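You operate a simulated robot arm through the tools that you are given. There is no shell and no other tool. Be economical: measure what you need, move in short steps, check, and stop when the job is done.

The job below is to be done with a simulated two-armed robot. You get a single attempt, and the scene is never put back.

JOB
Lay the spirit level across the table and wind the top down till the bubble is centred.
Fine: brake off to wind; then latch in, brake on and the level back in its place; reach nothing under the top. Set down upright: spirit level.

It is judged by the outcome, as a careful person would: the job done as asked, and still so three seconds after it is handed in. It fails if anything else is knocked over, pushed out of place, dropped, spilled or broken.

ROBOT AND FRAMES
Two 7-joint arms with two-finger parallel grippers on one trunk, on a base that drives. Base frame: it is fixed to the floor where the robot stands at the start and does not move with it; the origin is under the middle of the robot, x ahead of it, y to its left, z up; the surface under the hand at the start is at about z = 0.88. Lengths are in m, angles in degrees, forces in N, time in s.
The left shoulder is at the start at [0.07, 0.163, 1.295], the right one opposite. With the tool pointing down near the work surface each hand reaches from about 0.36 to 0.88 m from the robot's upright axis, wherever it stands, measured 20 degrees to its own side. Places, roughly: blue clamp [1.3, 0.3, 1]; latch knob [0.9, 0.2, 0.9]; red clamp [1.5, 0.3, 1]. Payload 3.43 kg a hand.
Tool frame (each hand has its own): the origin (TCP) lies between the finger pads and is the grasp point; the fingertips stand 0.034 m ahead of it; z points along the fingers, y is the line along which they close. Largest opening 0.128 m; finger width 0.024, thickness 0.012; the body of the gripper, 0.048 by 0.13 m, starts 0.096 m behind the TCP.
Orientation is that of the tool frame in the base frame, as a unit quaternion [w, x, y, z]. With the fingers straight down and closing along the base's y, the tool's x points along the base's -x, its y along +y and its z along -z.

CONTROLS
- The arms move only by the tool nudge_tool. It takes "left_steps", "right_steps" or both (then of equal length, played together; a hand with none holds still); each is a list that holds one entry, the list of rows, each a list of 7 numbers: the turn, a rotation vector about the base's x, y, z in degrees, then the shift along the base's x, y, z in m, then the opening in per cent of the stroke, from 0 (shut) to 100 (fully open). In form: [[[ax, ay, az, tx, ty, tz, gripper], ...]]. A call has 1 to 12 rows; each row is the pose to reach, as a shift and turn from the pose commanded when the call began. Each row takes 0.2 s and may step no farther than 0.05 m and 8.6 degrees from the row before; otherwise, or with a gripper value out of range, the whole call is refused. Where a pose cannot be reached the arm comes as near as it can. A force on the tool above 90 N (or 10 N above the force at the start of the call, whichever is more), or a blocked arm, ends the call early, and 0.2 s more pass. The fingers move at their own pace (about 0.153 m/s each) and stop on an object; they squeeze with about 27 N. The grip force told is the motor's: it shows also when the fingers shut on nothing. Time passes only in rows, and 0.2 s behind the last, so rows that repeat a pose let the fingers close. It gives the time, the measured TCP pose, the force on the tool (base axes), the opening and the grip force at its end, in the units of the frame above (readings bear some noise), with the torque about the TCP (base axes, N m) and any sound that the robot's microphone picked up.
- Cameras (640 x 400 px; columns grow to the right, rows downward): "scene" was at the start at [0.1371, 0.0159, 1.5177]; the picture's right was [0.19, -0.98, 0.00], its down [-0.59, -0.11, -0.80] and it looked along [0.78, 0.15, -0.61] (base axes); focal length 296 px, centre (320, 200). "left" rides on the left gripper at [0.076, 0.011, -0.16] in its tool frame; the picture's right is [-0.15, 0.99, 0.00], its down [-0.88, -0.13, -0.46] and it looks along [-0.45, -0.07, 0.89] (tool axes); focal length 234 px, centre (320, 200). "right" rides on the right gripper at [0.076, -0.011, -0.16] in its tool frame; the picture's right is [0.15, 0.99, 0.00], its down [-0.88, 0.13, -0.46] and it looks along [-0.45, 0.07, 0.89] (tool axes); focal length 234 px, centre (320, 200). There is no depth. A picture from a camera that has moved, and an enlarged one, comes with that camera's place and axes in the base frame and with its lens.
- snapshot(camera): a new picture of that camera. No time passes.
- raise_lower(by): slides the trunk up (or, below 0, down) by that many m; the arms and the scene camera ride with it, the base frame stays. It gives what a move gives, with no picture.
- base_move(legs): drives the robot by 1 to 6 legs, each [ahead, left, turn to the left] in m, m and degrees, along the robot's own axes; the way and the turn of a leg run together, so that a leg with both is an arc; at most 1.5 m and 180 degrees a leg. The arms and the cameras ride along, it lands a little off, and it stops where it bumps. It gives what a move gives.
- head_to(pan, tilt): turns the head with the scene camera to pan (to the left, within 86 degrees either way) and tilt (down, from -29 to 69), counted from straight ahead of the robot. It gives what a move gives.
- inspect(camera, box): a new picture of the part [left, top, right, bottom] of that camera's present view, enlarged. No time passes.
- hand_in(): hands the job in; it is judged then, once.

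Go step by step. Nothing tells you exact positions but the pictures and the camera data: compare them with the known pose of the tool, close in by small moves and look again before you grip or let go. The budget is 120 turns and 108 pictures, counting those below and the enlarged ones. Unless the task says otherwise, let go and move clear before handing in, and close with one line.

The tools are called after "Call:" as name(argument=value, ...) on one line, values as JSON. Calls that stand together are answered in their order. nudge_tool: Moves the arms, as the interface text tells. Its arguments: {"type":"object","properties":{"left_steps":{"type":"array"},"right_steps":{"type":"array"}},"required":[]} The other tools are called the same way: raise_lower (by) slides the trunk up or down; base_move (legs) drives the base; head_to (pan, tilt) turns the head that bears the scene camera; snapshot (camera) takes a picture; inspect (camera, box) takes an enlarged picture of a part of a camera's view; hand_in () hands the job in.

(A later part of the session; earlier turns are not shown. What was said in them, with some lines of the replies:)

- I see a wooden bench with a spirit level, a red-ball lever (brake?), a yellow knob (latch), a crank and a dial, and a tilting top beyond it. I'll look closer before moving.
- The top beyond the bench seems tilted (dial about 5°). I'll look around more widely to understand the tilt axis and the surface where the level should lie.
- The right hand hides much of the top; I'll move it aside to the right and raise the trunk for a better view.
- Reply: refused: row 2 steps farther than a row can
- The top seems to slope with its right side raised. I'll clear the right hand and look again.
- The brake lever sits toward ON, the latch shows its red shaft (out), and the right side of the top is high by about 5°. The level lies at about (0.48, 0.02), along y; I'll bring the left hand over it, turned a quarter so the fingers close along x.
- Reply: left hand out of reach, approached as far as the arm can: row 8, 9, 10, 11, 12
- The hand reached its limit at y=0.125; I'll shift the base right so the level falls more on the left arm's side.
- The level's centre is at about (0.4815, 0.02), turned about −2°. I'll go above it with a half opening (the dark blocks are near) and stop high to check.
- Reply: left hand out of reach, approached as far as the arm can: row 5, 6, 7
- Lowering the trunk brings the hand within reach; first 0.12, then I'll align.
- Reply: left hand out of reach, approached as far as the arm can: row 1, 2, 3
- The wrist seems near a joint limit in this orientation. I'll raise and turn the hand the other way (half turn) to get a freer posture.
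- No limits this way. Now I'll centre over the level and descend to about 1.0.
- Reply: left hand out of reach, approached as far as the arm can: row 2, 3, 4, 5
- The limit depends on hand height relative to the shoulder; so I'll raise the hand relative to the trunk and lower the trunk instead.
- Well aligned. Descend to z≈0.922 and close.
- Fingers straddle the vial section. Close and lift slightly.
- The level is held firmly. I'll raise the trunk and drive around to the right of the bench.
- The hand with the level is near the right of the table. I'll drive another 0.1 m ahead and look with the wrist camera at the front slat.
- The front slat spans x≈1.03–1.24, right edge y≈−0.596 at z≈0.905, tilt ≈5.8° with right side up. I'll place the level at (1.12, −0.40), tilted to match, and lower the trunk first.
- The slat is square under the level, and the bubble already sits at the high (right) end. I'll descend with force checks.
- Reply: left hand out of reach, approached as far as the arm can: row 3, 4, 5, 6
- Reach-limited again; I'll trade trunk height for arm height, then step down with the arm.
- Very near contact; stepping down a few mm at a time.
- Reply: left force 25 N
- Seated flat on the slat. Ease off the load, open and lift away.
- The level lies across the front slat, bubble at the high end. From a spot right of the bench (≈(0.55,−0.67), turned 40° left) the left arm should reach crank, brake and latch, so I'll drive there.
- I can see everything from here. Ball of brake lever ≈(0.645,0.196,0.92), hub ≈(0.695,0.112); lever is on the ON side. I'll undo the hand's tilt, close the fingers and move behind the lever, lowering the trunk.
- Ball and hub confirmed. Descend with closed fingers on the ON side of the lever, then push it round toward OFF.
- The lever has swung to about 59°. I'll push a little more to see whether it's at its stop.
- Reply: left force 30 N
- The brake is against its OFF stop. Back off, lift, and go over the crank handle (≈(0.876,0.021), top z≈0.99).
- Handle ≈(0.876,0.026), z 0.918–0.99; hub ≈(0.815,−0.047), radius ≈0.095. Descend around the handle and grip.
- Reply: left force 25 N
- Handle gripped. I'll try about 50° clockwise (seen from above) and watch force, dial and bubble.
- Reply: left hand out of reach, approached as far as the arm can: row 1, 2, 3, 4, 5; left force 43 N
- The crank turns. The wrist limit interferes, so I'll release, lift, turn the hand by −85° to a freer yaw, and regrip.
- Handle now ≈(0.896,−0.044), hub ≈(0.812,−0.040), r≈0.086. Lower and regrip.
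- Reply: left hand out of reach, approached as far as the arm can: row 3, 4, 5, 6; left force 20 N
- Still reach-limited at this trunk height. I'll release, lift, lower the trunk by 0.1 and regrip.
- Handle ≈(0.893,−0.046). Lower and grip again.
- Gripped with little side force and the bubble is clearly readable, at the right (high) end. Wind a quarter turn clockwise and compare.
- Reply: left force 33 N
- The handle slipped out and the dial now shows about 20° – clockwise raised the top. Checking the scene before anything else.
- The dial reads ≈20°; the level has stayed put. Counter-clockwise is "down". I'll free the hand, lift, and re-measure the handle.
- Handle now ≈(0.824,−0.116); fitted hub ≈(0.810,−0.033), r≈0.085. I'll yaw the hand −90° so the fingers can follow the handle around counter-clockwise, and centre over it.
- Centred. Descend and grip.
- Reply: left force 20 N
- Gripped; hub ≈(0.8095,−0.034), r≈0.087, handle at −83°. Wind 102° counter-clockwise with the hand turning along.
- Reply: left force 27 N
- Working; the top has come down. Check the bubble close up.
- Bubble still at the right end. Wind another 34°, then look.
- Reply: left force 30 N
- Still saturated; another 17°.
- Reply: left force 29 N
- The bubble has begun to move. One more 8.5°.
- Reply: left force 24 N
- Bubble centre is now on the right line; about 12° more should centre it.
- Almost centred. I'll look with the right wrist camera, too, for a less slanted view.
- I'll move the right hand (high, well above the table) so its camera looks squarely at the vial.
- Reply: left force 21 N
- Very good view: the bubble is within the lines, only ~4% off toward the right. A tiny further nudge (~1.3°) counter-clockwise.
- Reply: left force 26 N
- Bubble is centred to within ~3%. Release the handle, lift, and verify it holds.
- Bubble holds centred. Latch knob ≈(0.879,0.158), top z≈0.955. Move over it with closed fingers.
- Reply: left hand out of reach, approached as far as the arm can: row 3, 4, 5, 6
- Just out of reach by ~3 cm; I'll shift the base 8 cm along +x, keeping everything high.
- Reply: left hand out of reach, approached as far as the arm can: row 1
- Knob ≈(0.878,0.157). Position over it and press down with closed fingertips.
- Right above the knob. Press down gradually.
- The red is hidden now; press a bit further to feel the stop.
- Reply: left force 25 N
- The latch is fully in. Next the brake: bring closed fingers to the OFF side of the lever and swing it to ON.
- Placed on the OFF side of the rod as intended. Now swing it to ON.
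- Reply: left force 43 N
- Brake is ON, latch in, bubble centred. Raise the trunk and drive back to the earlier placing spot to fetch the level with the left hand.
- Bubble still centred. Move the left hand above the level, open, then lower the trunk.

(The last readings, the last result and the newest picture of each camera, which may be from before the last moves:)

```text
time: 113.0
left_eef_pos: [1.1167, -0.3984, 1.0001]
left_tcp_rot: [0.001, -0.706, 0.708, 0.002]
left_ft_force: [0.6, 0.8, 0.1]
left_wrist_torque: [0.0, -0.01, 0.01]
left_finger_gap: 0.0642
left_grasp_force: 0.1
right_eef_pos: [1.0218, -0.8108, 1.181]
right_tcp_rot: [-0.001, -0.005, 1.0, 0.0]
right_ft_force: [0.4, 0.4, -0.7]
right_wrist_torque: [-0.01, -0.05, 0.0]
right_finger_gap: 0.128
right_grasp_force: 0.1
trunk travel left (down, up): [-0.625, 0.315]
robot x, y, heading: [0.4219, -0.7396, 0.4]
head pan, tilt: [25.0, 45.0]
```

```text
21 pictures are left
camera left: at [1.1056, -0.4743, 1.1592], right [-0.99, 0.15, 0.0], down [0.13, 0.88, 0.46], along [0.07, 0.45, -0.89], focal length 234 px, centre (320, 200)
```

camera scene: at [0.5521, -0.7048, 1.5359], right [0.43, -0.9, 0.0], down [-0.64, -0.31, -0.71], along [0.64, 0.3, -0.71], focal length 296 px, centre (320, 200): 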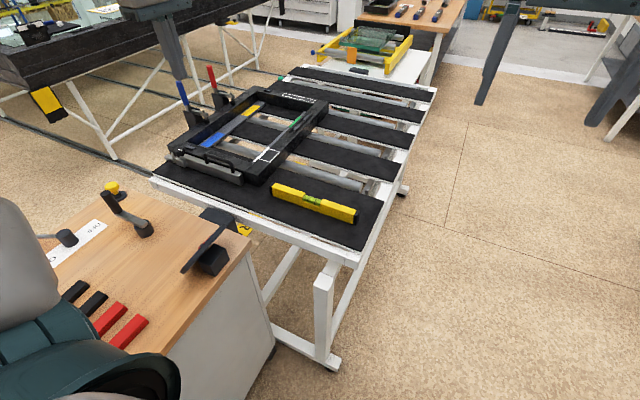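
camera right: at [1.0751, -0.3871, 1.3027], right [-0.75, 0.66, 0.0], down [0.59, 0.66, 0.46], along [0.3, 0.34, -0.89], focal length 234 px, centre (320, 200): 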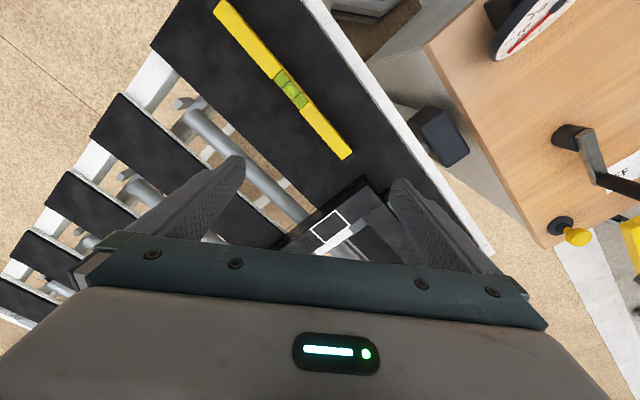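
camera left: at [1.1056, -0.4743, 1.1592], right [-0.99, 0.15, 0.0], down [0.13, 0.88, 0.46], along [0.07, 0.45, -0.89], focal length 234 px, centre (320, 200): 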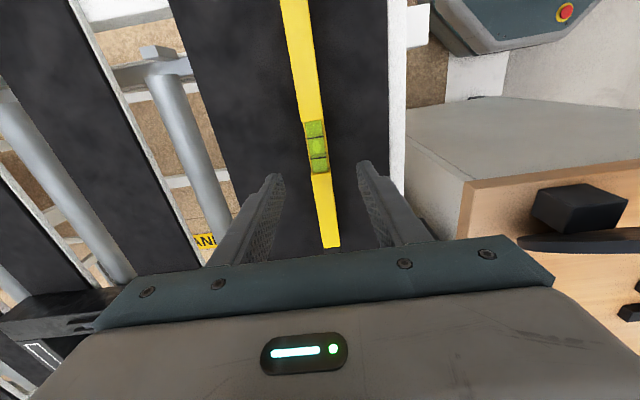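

The level's centre is about (1.12,−0.41); the slat is now about z≈0.86. Descend to 0.93, then check.

Call:
nudge_tool(left_steps=[[[0, 0, 0, 0.001, -0.006, -0.03, 50], [0, 0, 0, 0.001, -0.01, -0.055, 50], [0, 0, 0, 0.001, -0.01, -0.07, 50], [0, 0, 0, 0.001, -0.01, -0.07, 50]]])

Call:
inspect(camera="scene", box=[240, 150, 400, 250])

Call:
snapshot(camera="left")

```text
time: 114.0
left_eef_pos: [1.119, -0.4084, 0.9316]
left_tcp_rot: [0.001, -0.707, 0.708, 0.003]
left_ft_force: [0.6, -1.1, 0.3]
left_wrist_torque: [0.0, 0.0, 0.02]
left_finger_gap: 0.0638
left_grasp_force: 0.1
right_eef_pos: [1.0216, -0.8088, 1.1809]
right_tcp_rot: [0.0, -0.005, 1.0, 0.0]
right_ft_force: [-0.4, 0.6, 0.0]
right_wrist_torque: [0.0, -0.05, 0.01]
right_finger_gap: 0.128
right_grasp_force: 0.0
trunk travel left (down, up): [-0.625, 0.315]
robot x, y, heading: [0.4268, -0.7403, 0.6]
head pan, tilt: [25.0, 45.0]
```

```text
4.00 times, centred on (320, 200) of scene
camera zoom: at [0.5493, -0.7063, 1.3563], right [0.43, -0.9, 0.0], down [-0.64, -0.31, -0.71], along [0.64, 0.31, -0.71], focal length 1182 px, centre (320, 200)
```

zoom: 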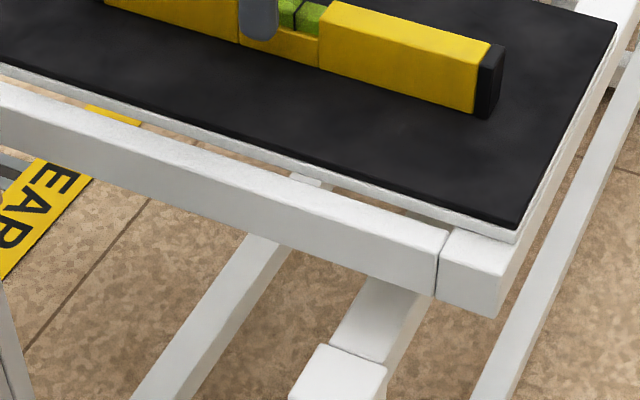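

```text
19 pictures are left
camera left: at [1.107, -0.4843, 1.0898], right [-0.99, 0.15, 0.0], down [0.13, 0.88, 0.46], along [0.07, 0.45, -0.89], focal length 234 px, centre (320, 200)
```

left: 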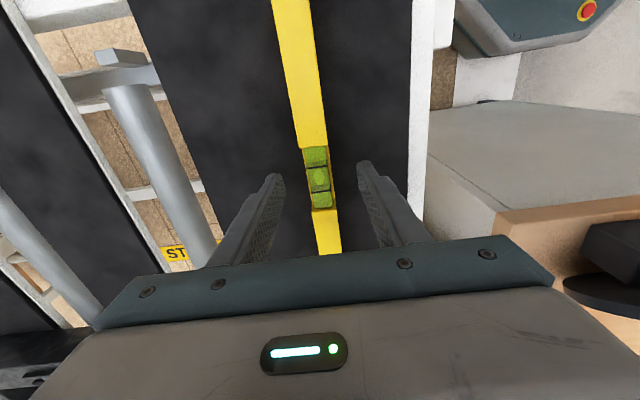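

Coming down the last ~2 cm carefully.

Call:
nudge_tool(left_steps=[[[0, 0, 0, 0, 0, -0.01, 50], [0, 0, 0, 0, 0, -0.018, 50], [0, 0, 0, 0, 0, -0.02, 50]]])

Call:
inspect(camera="scene", box=[260, 120, 380, 200])

```text
time: 114.8
left_eef_pos: [1.1171, -0.4079, 0.9115]
left_tcp_rot: [0.001, -0.706, 0.708, 0.002]
left_ft_force: [-0.2, -0.6, -0.9]
left_wrist_torque: [0.01, -0.01, -0.03]
left_finger_gap: 0.0643
left_grasp_force: 0.0
right_eef_pos: [1.0216, -0.8092, 1.1814]
right_tcp_rot: [0.0, -0.006, 1.0, 0.0]
right_ft_force: [0.2, -0.4, 0.2]
right_wrist_torque: [0.0, 0.02, -0.02]
right_finger_gap: 0.1282
right_grasp_force: 0.0
trunk travel left (down, up): [-0.625, 0.315]
robot x, y, heading: [0.4211, -0.7413, 0.5]
head pan, tilt: [25.0, 45.0]
```

```text
5.00 times, centred on (320, 160) of scene
camera zoom: at [0.5493, -0.7063, 1.3563], right [0.43, -0.9, 0.0], down [-0.64, -0.31, -0.71], along [0.64, 0.31, -0.71], focal length 1478 px, centre (320, 400)
```

zoom: 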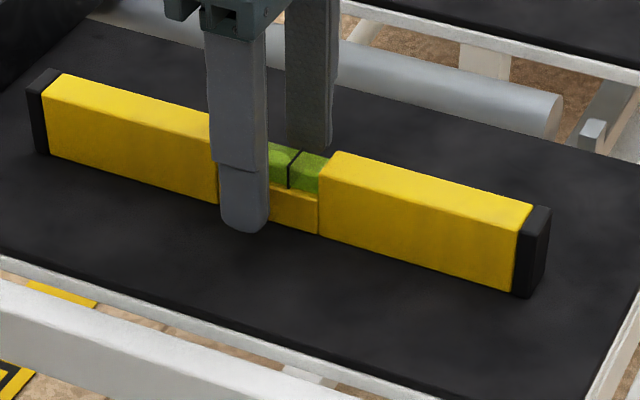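

Good height. Close and lift.

Call:
nudge_tool(left_steps=[[[0, 0, 0, 0, 0, -0.002, 35], [0, 0, 0, 0, 0, -0.002, 20], [0, 0, 0, 0, 0, -0.002, 0], [0, 0, 0, 0, 0, -0.002, 0], [0, 0, 0, 0, 0, -0.002, 0], [0, 0, 0, 0, 0, 0.03, 0], [0, 0, 0, 0, 0, 0.07, 0], [0, 0, 0, 0, 0, 0.1, 0]]])

Call:
snapshot(camera="left")

```text
time: 116.6
left_eef_pos: [1.1169, -0.4064, 1.0122]
left_tcp_rot: [0.001, -0.707, 0.708, 0.003]
left_ft_force: [0.1, 0.7, -1.8]
left_wrist_torque: [0.03, 0.02, -0.04]
left_finger_gap: 0.0237
left_grasp_force: 27.2
right_eef_pos: [1.0201, -0.8087, 1.1821]
right_tcp_rot: [0.001, -0.006, 1.0, 0.0]
right_ft_force: [-0.6, -0.5, -0.1]
right_wrist_torque: [0.02, -0.05, -0.03]
right_finger_gap: 0.1281
right_grasp_force: 0.1
trunk travel left (down, up): [-0.625, 0.315]
robot x, y, heading: [0.427, -0.7423, 0.4]
head pan, tilt: [25.0, 45.0]
```

```text
17 pictures are left
camera left: at [1.1061, -0.483, 1.1717], right [-0.99, 0.15, 0.0], down [0.13, 0.88, 0.46], along [0.07, 0.45, -0.89], focal length 234 px, centre (320, 200)
```

left: 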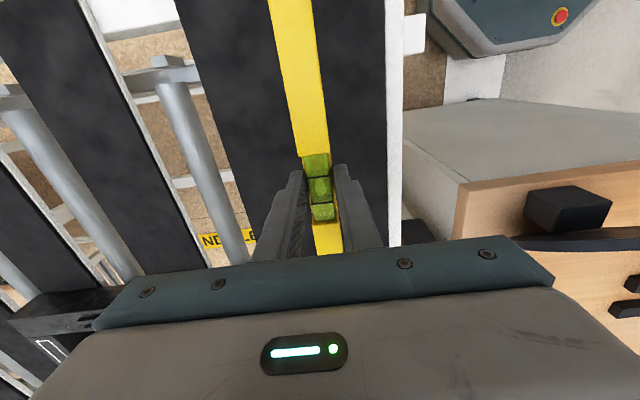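

Held securely. Retract, raise the trunk, and drive back to the front of the bench along the same path.

Call:
raise_lower(by=0.24)

Call:
nudge_tool(left_steps=[[[0, 0, 0, -0.036, -0.024, 0, 0], [0, 0, 0, -0.072, -0.048, 0, 0], [0, 0, 0, -0.108, -0.072, 0, 0], [0, 0, 0, -0.144, -0.096, 0, 0], [0, 0, 0, -0.18, -0.12, 0, 0]]])

Call:
base_move(legs=[[-0.46, 0, -0.4], [0, 0.54, 0]])

Call:
head_to(pan=10, tilt=45)

Call:
snapshot(camera="left")

```text
time: 119.1
left_eef_pos: [1.1174, -0.4064, 1.252]
left_tcp_rot: [0.001, -0.707, 0.708, 0.002]
left_ft_force: [0.3, 0.7, -2.1]
left_wrist_torque: [0.01, -0.01, 0.02]
left_finger_gap: 0.0238
left_grasp_force: 27.3
right_eef_pos: [1.0222, -0.8101, 1.4214]
right_tcp_rot: [0.0, -0.005, 1.0, -0.001]
right_ft_force: [-0.8, 0.1, -0.3]
right_wrist_torque: [0.0, 0.02, -0.01]
right_finger_gap: 0.1279
right_grasp_force: 0.1
trunk travel left (down, up): [-0.865, 0.075]
robot x, y, heading: [0.4229, -0.7441, 0.5]
head pan, tilt: [25.0, 45.0]
```

```text
time: 120.3
left_eef_pos: [0.9328, -0.5289, 1.2512]
left_tcp_rot: [0.001, -0.707, 0.708, 0.001]
left_ft_force: [0.3, -0.1, -2.4]
left_wrist_torque: [-0.02, 0.0, 0.0]
left_finger_gap: 0.0237
left_grasp_force: 27.2
right_eef_pos: [1.0204, -0.8105, 1.4224]
right_tcp_rot: [0.002, -0.004, 1.0, 0.001]
right_ft_force: [0.4, 0.0, 0.0]
right_wrist_torque: [0.02, -0.03, 0.0]
right_finger_gap: 0.1282
right_grasp_force: 0.1
trunk travel left (down, up): [-0.865, 0.075]
robot x, y, heading: [0.4242, -0.7433, 0.4]
head pan, tilt: [25.0, 45.0]
```

```text
time: 125.8
left_eef_pos: [0.4683, 0.0011, 1.2501]
left_tcp_rot: [0.001, -0.702, 0.713, 0.003]
left_ft_force: [0.3, -0.6, -2.4]
left_wrist_torque: [0.04, -0.02, -0.01]
left_finger_gap: 0.0236
left_grasp_force: 26.7
right_eef_pos: [0.5492, -0.2828, 1.4221]
right_tcp_rot: [-0.001, 0.002, 1.0, 0.002]
right_ft_force: [-0.3, -0.4, 0.6]
right_wrist_torque: [0.02, -0.02, -0.03]
right_finger_gap: 0.128
right_grasp_force: 0.1
trunk travel left (down, up): [-0.865, 0.075]
robot x, y, heading: [-0.0463, -0.2048, -0.4]
head pan, tilt: [25.0, 45.0]
```

```text
time: 126.6
left_eef_pos: [0.4671, 0.0035, 1.25]
left_tcp_rot: [0.001, -0.702, 0.712, 0.001]
left_ft_force: [-0.4, -0.2, -2.2]
left_wrist_torque: [0.02, 0.0, -0.02]
left_finger_gap: 0.0234
left_grasp_force: 27.0
right_eef_pos: [0.5498, -0.2799, 1.4217]
right_tcp_rot: [0.0, 0.002, 1.0, 0.0]
right_ft_force: [0.3, 0.9, 0.3]
right_wrist_torque: [-0.02, 0.03, 0.0]
right_finger_gap: 0.128
right_grasp_force: 0.1
trunk travel left (down, up): [-0.865, 0.075]
robot x, y, heading: [-0.0456, -0.2053, -0.3]
head pan, tilt: [10.0, 45.0]
```

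```text
16 pictures are left
camera left: at [0.4549, -0.0731, 1.4095], right [-0.99, 0.16, 0.0], down [0.15, 0.88, 0.46], along [0.07, 0.45, -0.89], focal length 234 px, centre (320, 200)
```

left: 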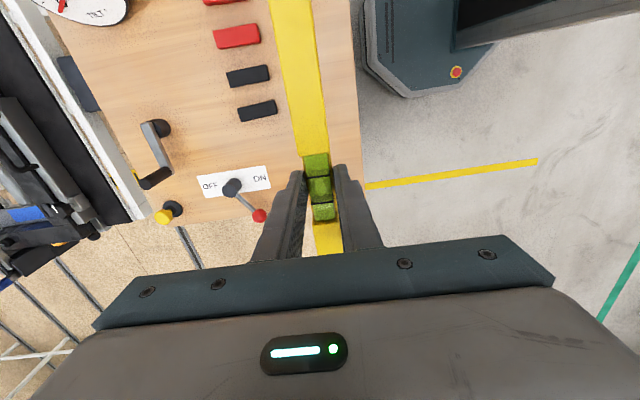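

Now position over the level's original place, (0.479, 0.019), and lower the trunk.

Call:
nudge_tool(left_steps=[[[0, 0, -0.5, 0.006, 0.008, 0, 0], [0, 0, -1, 0.012, 0.016, 0, 0], [0, 0, -1, 0.012, 0.016, 0, 0]]])

Call:
raise_lower(by=-0.2)

Call:
nudge_tool(left_steps=[[[0, 0, 0, 0, 0, -0.04, 0], [0, 0, 0, 0, 0, -0.08, 0], [0, 0, 0, 0, 0, -0.1, 0], [0, 0, 0, 0, 0, -0.1, 0]]])

Call:
snapshot(camera="scene")

Call:
snapshot(camera="left")

```text
time: 127.4
left_eef_pos: [0.4782, 0.0187, 1.2503]
left_tcp_rot: [0.001, -0.696, 0.718, 0.002]
left_ft_force: [-0.1, 0.2, -1.7]
left_wrist_torque: [0.03, 0.03, -0.01]
left_finger_gap: 0.0237
left_grasp_force: 26.8
right_eef_pos: [0.5494, -0.2813, 1.422]
right_tcp_rot: [0.0, 0.002, 1.0, -0.001]
right_ft_force: [0.1, 0.3, 0.3]
right_wrist_torque: [0.0, 0.02, 0.01]
right_finger_gap: 0.1281
right_grasp_force: 0.0
trunk travel left (down, up): [-0.865, 0.075]
robot x, y, heading: [-0.0466, -0.2036, -0.5]
head pan, tilt: [10.0, 45.0]
```

```text
time: 129.6
left_eef_pos: [0.4786, 0.0179, 1.0503]
left_tcp_rot: [0.001, -0.695, 0.719, 0.002]
left_ft_force: [-0.1, 0.3, -2.3]
left_wrist_torque: [-0.03, 0.01, 0.02]
left_finger_gap: 0.0236
left_grasp_force: 27.1
right_eef_pos: [0.5478, -0.2812, 1.2213]
right_tcp_rot: [0.0, 0.001, 1.0, 0.0]
right_ft_force: [0.8, -0.1, 0.2]
right_wrist_torque: [0.0, 0.04, 0.0]
right_finger_gap: 0.128
right_grasp_force: 0.0
trunk travel left (down, up): [-0.665, 0.275]
robot x, y, heading: [-0.0486, -0.2056, -0.1]
head pan, tilt: [10.0, 45.0]
```

```text
time: 130.6
left_eef_pos: [0.48, 0.0164, 0.9508]
left_tcp_rot: [0.0, -0.696, 0.718, 0.001]
left_ft_force: [0.7, 0.4, -1.9]
left_wrist_torque: [-0.02, -0.01, -0.01]
left_finger_gap: 0.0235
left_grasp_force: 27.3
right_eef_pos: [0.5487, -0.2809, 1.2204]
right_tcp_rot: [0.0, 0.002, 1.0, 0.0]
right_ft_force: [0.7, -0.3, 0.5]
right_wrist_torque: [0.04, 0.03, -0.03]
right_finger_gap: 0.1281
right_grasp_force: 0.0
trunk travel left (down, up): [-0.665, 0.275]
robot x, y, heading: [-0.0455, -0.2034, -0.1]
head pan, tilt: [10.0, 45.0]
```

```text
15 pictures are left
camera scene: at [0.0848, -0.1911, 1.3962], right [0.17, -0.99, 0.0], down [-0.7, -0.12, -0.71], along [0.7, 0.12, -0.71], focal length 296 px, centre (320, 200)
```

scene: 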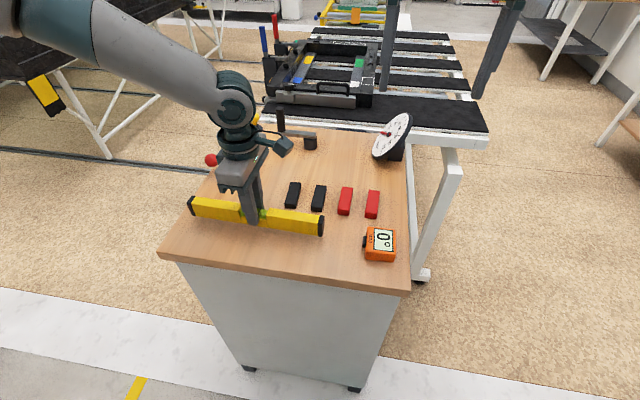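

```text
14 pictures are left
camera left: at [0.4667, -0.0586, 1.1093], right [-0.98, 0.18, 0.0], down [0.16, 0.87, 0.46], along [0.08, 0.45, -0.89], focal length 234 px, centre (320, 200)
```

left: 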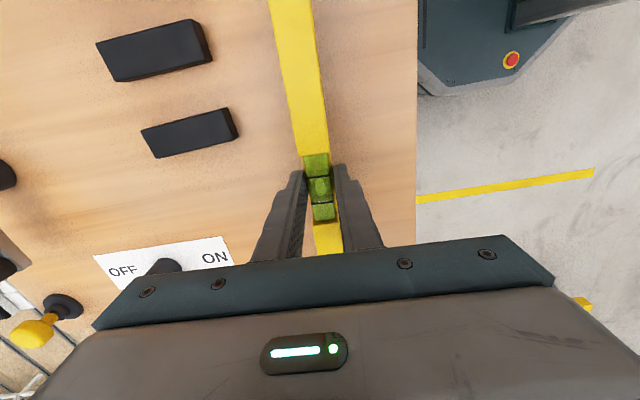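

Position and direction match. Lower to contact in small steps.

Call:
nudge_tool(left_steps=[[[0, 0, 0, 0, 0.002, -0.012, 0], [0, 0, 0, 0, 0.002, -0.02, 0], [0, 0, 0, 0, 0.002, -0.023, 0]]])

Call:
nudge_tool(left_steps=[[[0, 0, 0, 0, 0, -0.002, 0], [0, 0, 0, 0, 0, -0.003, 0]]])

```text
time: 131.4
left_eef_pos: [0.4785, 0.0194, 0.9279]
left_tcp_rot: [0.002, -0.695, 0.719, 0.002]
left_ft_force: [1.2, 0.2, 5.7]
left_wrist_torque: [0.46, 0.02, -0.06]
left_finger_gap: 0.0235
left_grasp_force: 26.8
right_eef_pos: [0.5484, -0.2817, 1.2219]
right_tcp_rot: [-0.001, 0.002, 1.0, 0.0]
right_ft_force: [0.1, 0.7, -0.4]
right_wrist_torque: [0.01, -0.01, 0.01]
right_finger_gap: 0.1281
right_grasp_force: 0.1
trunk travel left (down, up): [-0.665, 0.275]
robot x, y, heading: [-0.0461, -0.2057, -0.4]
head pan, tilt: [10.0, 45.0]
```

```text
time: 132.0
left_eef_pos: [0.4771, 0.0186, 0.9268]
left_tcp_rot: [0.003, -0.696, 0.718, 0.0]
left_ft_force: [5.3, -0.4, 24.8]
left_wrist_torque: [-0.02, -0.18, 0.02]
left_finger_gap: 0.0239
left_grasp_force: 27.9
right_eef_pos: [0.5469, -0.2822, 1.2228]
right_tcp_rot: [0.001, 0.002, 1.0, 0.0]
right_ft_force: [0.0, 0.9, -0.7]
right_wrist_torque: [-0.04, 0.02, 0.02]
right_finger_gap: 0.128
right_grasp_force: 0.0
trunk travel left (down, up): [-0.665, 0.275]
robot x, y, heading: [-0.0482, -0.2014, -0.4]
head pan, tilt: [10.0, 45.0]
```

Seated (25 N, no torque). Ease off, open, and lift straight up.

Call:
nudge_tool(left_steps=[[[0, 0, 0, 0, 0, 0.004, 0], [0, 0, 0, 0, 0, 0.004, 15], [0, 0, 0, 0, 0, 0.004, 35], [0, 0, 0, 0, 0, 0.004, 45], [0, 0, 0, 0, 0, 0.004, 45], [0, 0, 0, 0, 0, 0.04, 45], [0, 0, 0, 0, 0, 0.085, 45], [0, 0, 0, 0, 0, 0.13, 45]]])

Call:
raise_lower(by=0.2)

Call:
base_move(legs=[[-0.15, 0, 0]])

Call:
snapshot(camera="scene")

Call:
snapshot(camera="left")

```text
time: 133.8
left_eef_pos: [0.4747, 0.0182, 1.0546]
left_tcp_rot: [0.001, -0.695, 0.719, 0.002]
left_ft_force: [-0.6, -0.8, -0.5]
left_wrist_torque: [0.01, -0.01, 0.02]
left_finger_gap: 0.0575
left_grasp_force: 0.1
right_eef_pos: [0.5487, -0.2814, 1.2215]
right_tcp_rot: [0.0, 0.002, 1.0, 0.0]
right_ft_force: [0.2, 0.4, 0.0]
right_wrist_torque: [-0.02, 0.02, -0.01]
right_finger_gap: 0.1283
right_grasp_force: 0.0
trunk travel left (down, up): [-0.665, 0.275]
robot x, y, heading: [-0.0483, -0.2082, 0.0]
head pan, tilt: [10.0, 45.0]
```

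```text
time: 136.0
left_eef_pos: [0.4754, 0.019, 1.2546]
left_tcp_rot: [0.002, -0.695, 0.719, 0.003]
left_ft_force: [0.4, -0.7, 0.8]
left_wrist_torque: [0.01, -0.01, 0.03]
left_finger_gap: 0.0576
left_grasp_force: 0.1
right_eef_pos: [0.5485, -0.2801, 1.4211]
right_tcp_rot: [0.0, 0.001, 1.0, 0.001]
right_ft_force: [-0.4, 0.5, 0.4]
right_wrist_torque: [0.01, 0.01, 0.0]
right_finger_gap: 0.128
right_grasp_force: 0.0
trunk travel left (down, up): [-0.865, 0.075]
robot x, y, heading: [-0.0465, -0.2063, -0.2]
head pan, tilt: [10.0, 45.0]
```

```text
time: 137.3
left_eef_pos: [0.3239, 0.0214, 1.2533]
left_tcp_rot: [0.0, -0.696, 0.719, 0.003]
left_ft_force: [0.4, 0.2, -0.5]
left_wrist_torque: [0.0, 0.0, 0.04]
left_finger_gap: 0.0581
left_grasp_force: 0.1
right_eef_pos: [0.3976, -0.2801, 1.4205]
right_tcp_rot: [-0.001, 0.001, 1.0, 0.001]
right_ft_force: [0.6, -0.1, 0.2]
right_wrist_torque: [0.03, 0.01, 0.01]
right_finger_gap: 0.128
right_grasp_force: 0.0
trunk travel left (down, up): [-0.865, 0.075]
robot x, y, heading: [-0.2045, -0.2041, -0.2]
head pan, tilt: [10.0, 45.0]
```

```text
13 pictures are left
camera scene: at [-0.0661, -0.1906, 1.5959], right [0.17, -0.99, 0.0], down [-0.7, -0.12, -0.71], along [0.69, 0.12, -0.71], focal length 296 px, centre (320, 200)
```

scene: 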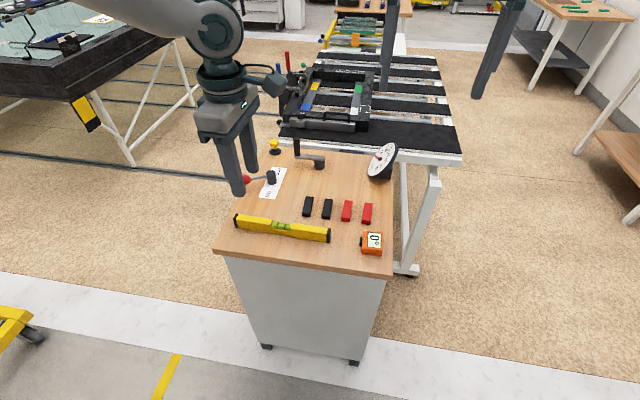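

```text
12 pictures are left
camera left: at [0.3112, -0.0564, 1.4118], right [-0.98, 0.18, 0.0], down [0.16, 0.87, 0.46], along [0.08, 0.45, -0.89], focal length 234 px, centre (320, 200)
```

left: 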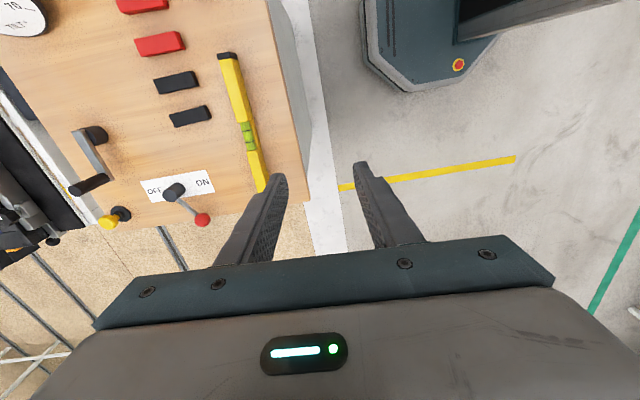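

The level is back upright in its place. A last close look at the controls and dial.

Call:
inspect(camera="scene", box=[215, 125, 415, 265])

Call:
inspect(camera="scene", box=[360, 135, 410, 185])

```text
2.86 times, centred on (315, 195) of scene
camera zoom: at [-0.0661, -0.1906, 1.5959], right [0.17, -0.99, 0.0], down [-0.7, -0.12, -0.71], along [0.69, 0.12, -0.71], focal length 844 px, centre (334, 214)
```

zoom: 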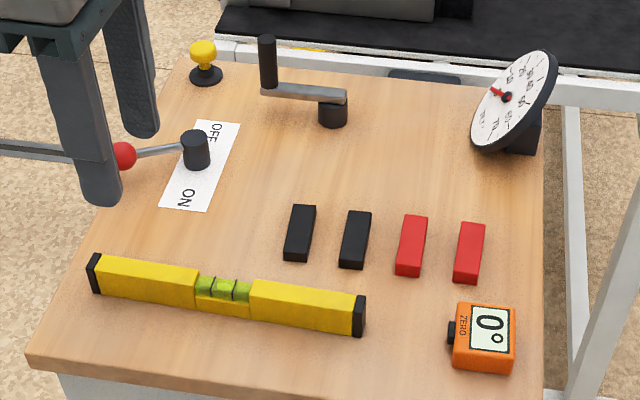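

```text
8.00 times, centred on (385, 160) of scene
camera zoom: at [-0.0661, -0.1906, 1.5959], right [0.17, -0.99, 0.0], down [-0.7, -0.12, -0.71], along [0.69, 0.12, -0.71], focal length 2364 px, centre (-200, 520)
```

zoom: 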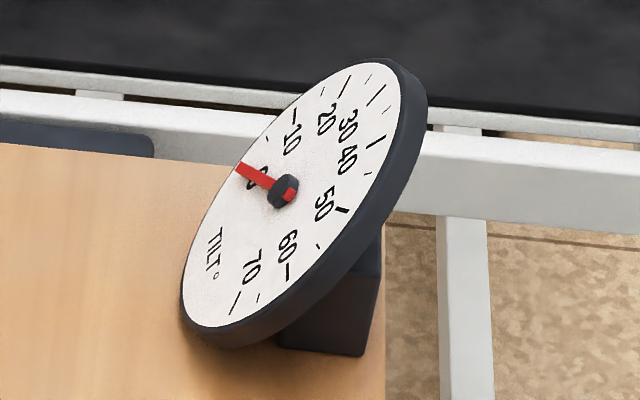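

The dial reads 0°, the latch is in, the brake is ON, the level is back in its place and the hands are clear, so I'm handing in.

Call:
hand_in()

```text
The job is handed in.
```

The top is wound down to level: the bubble was centred to within about 3% of the line spacing, and the dial reads 0°. The latch is in, the brake is on, and the spirit level is back upright in its place on the bench. My first turns of the crank went the wrong way and raised the top to about 20° before I wound it down; the level stayed on the table and nothing was disturbed.
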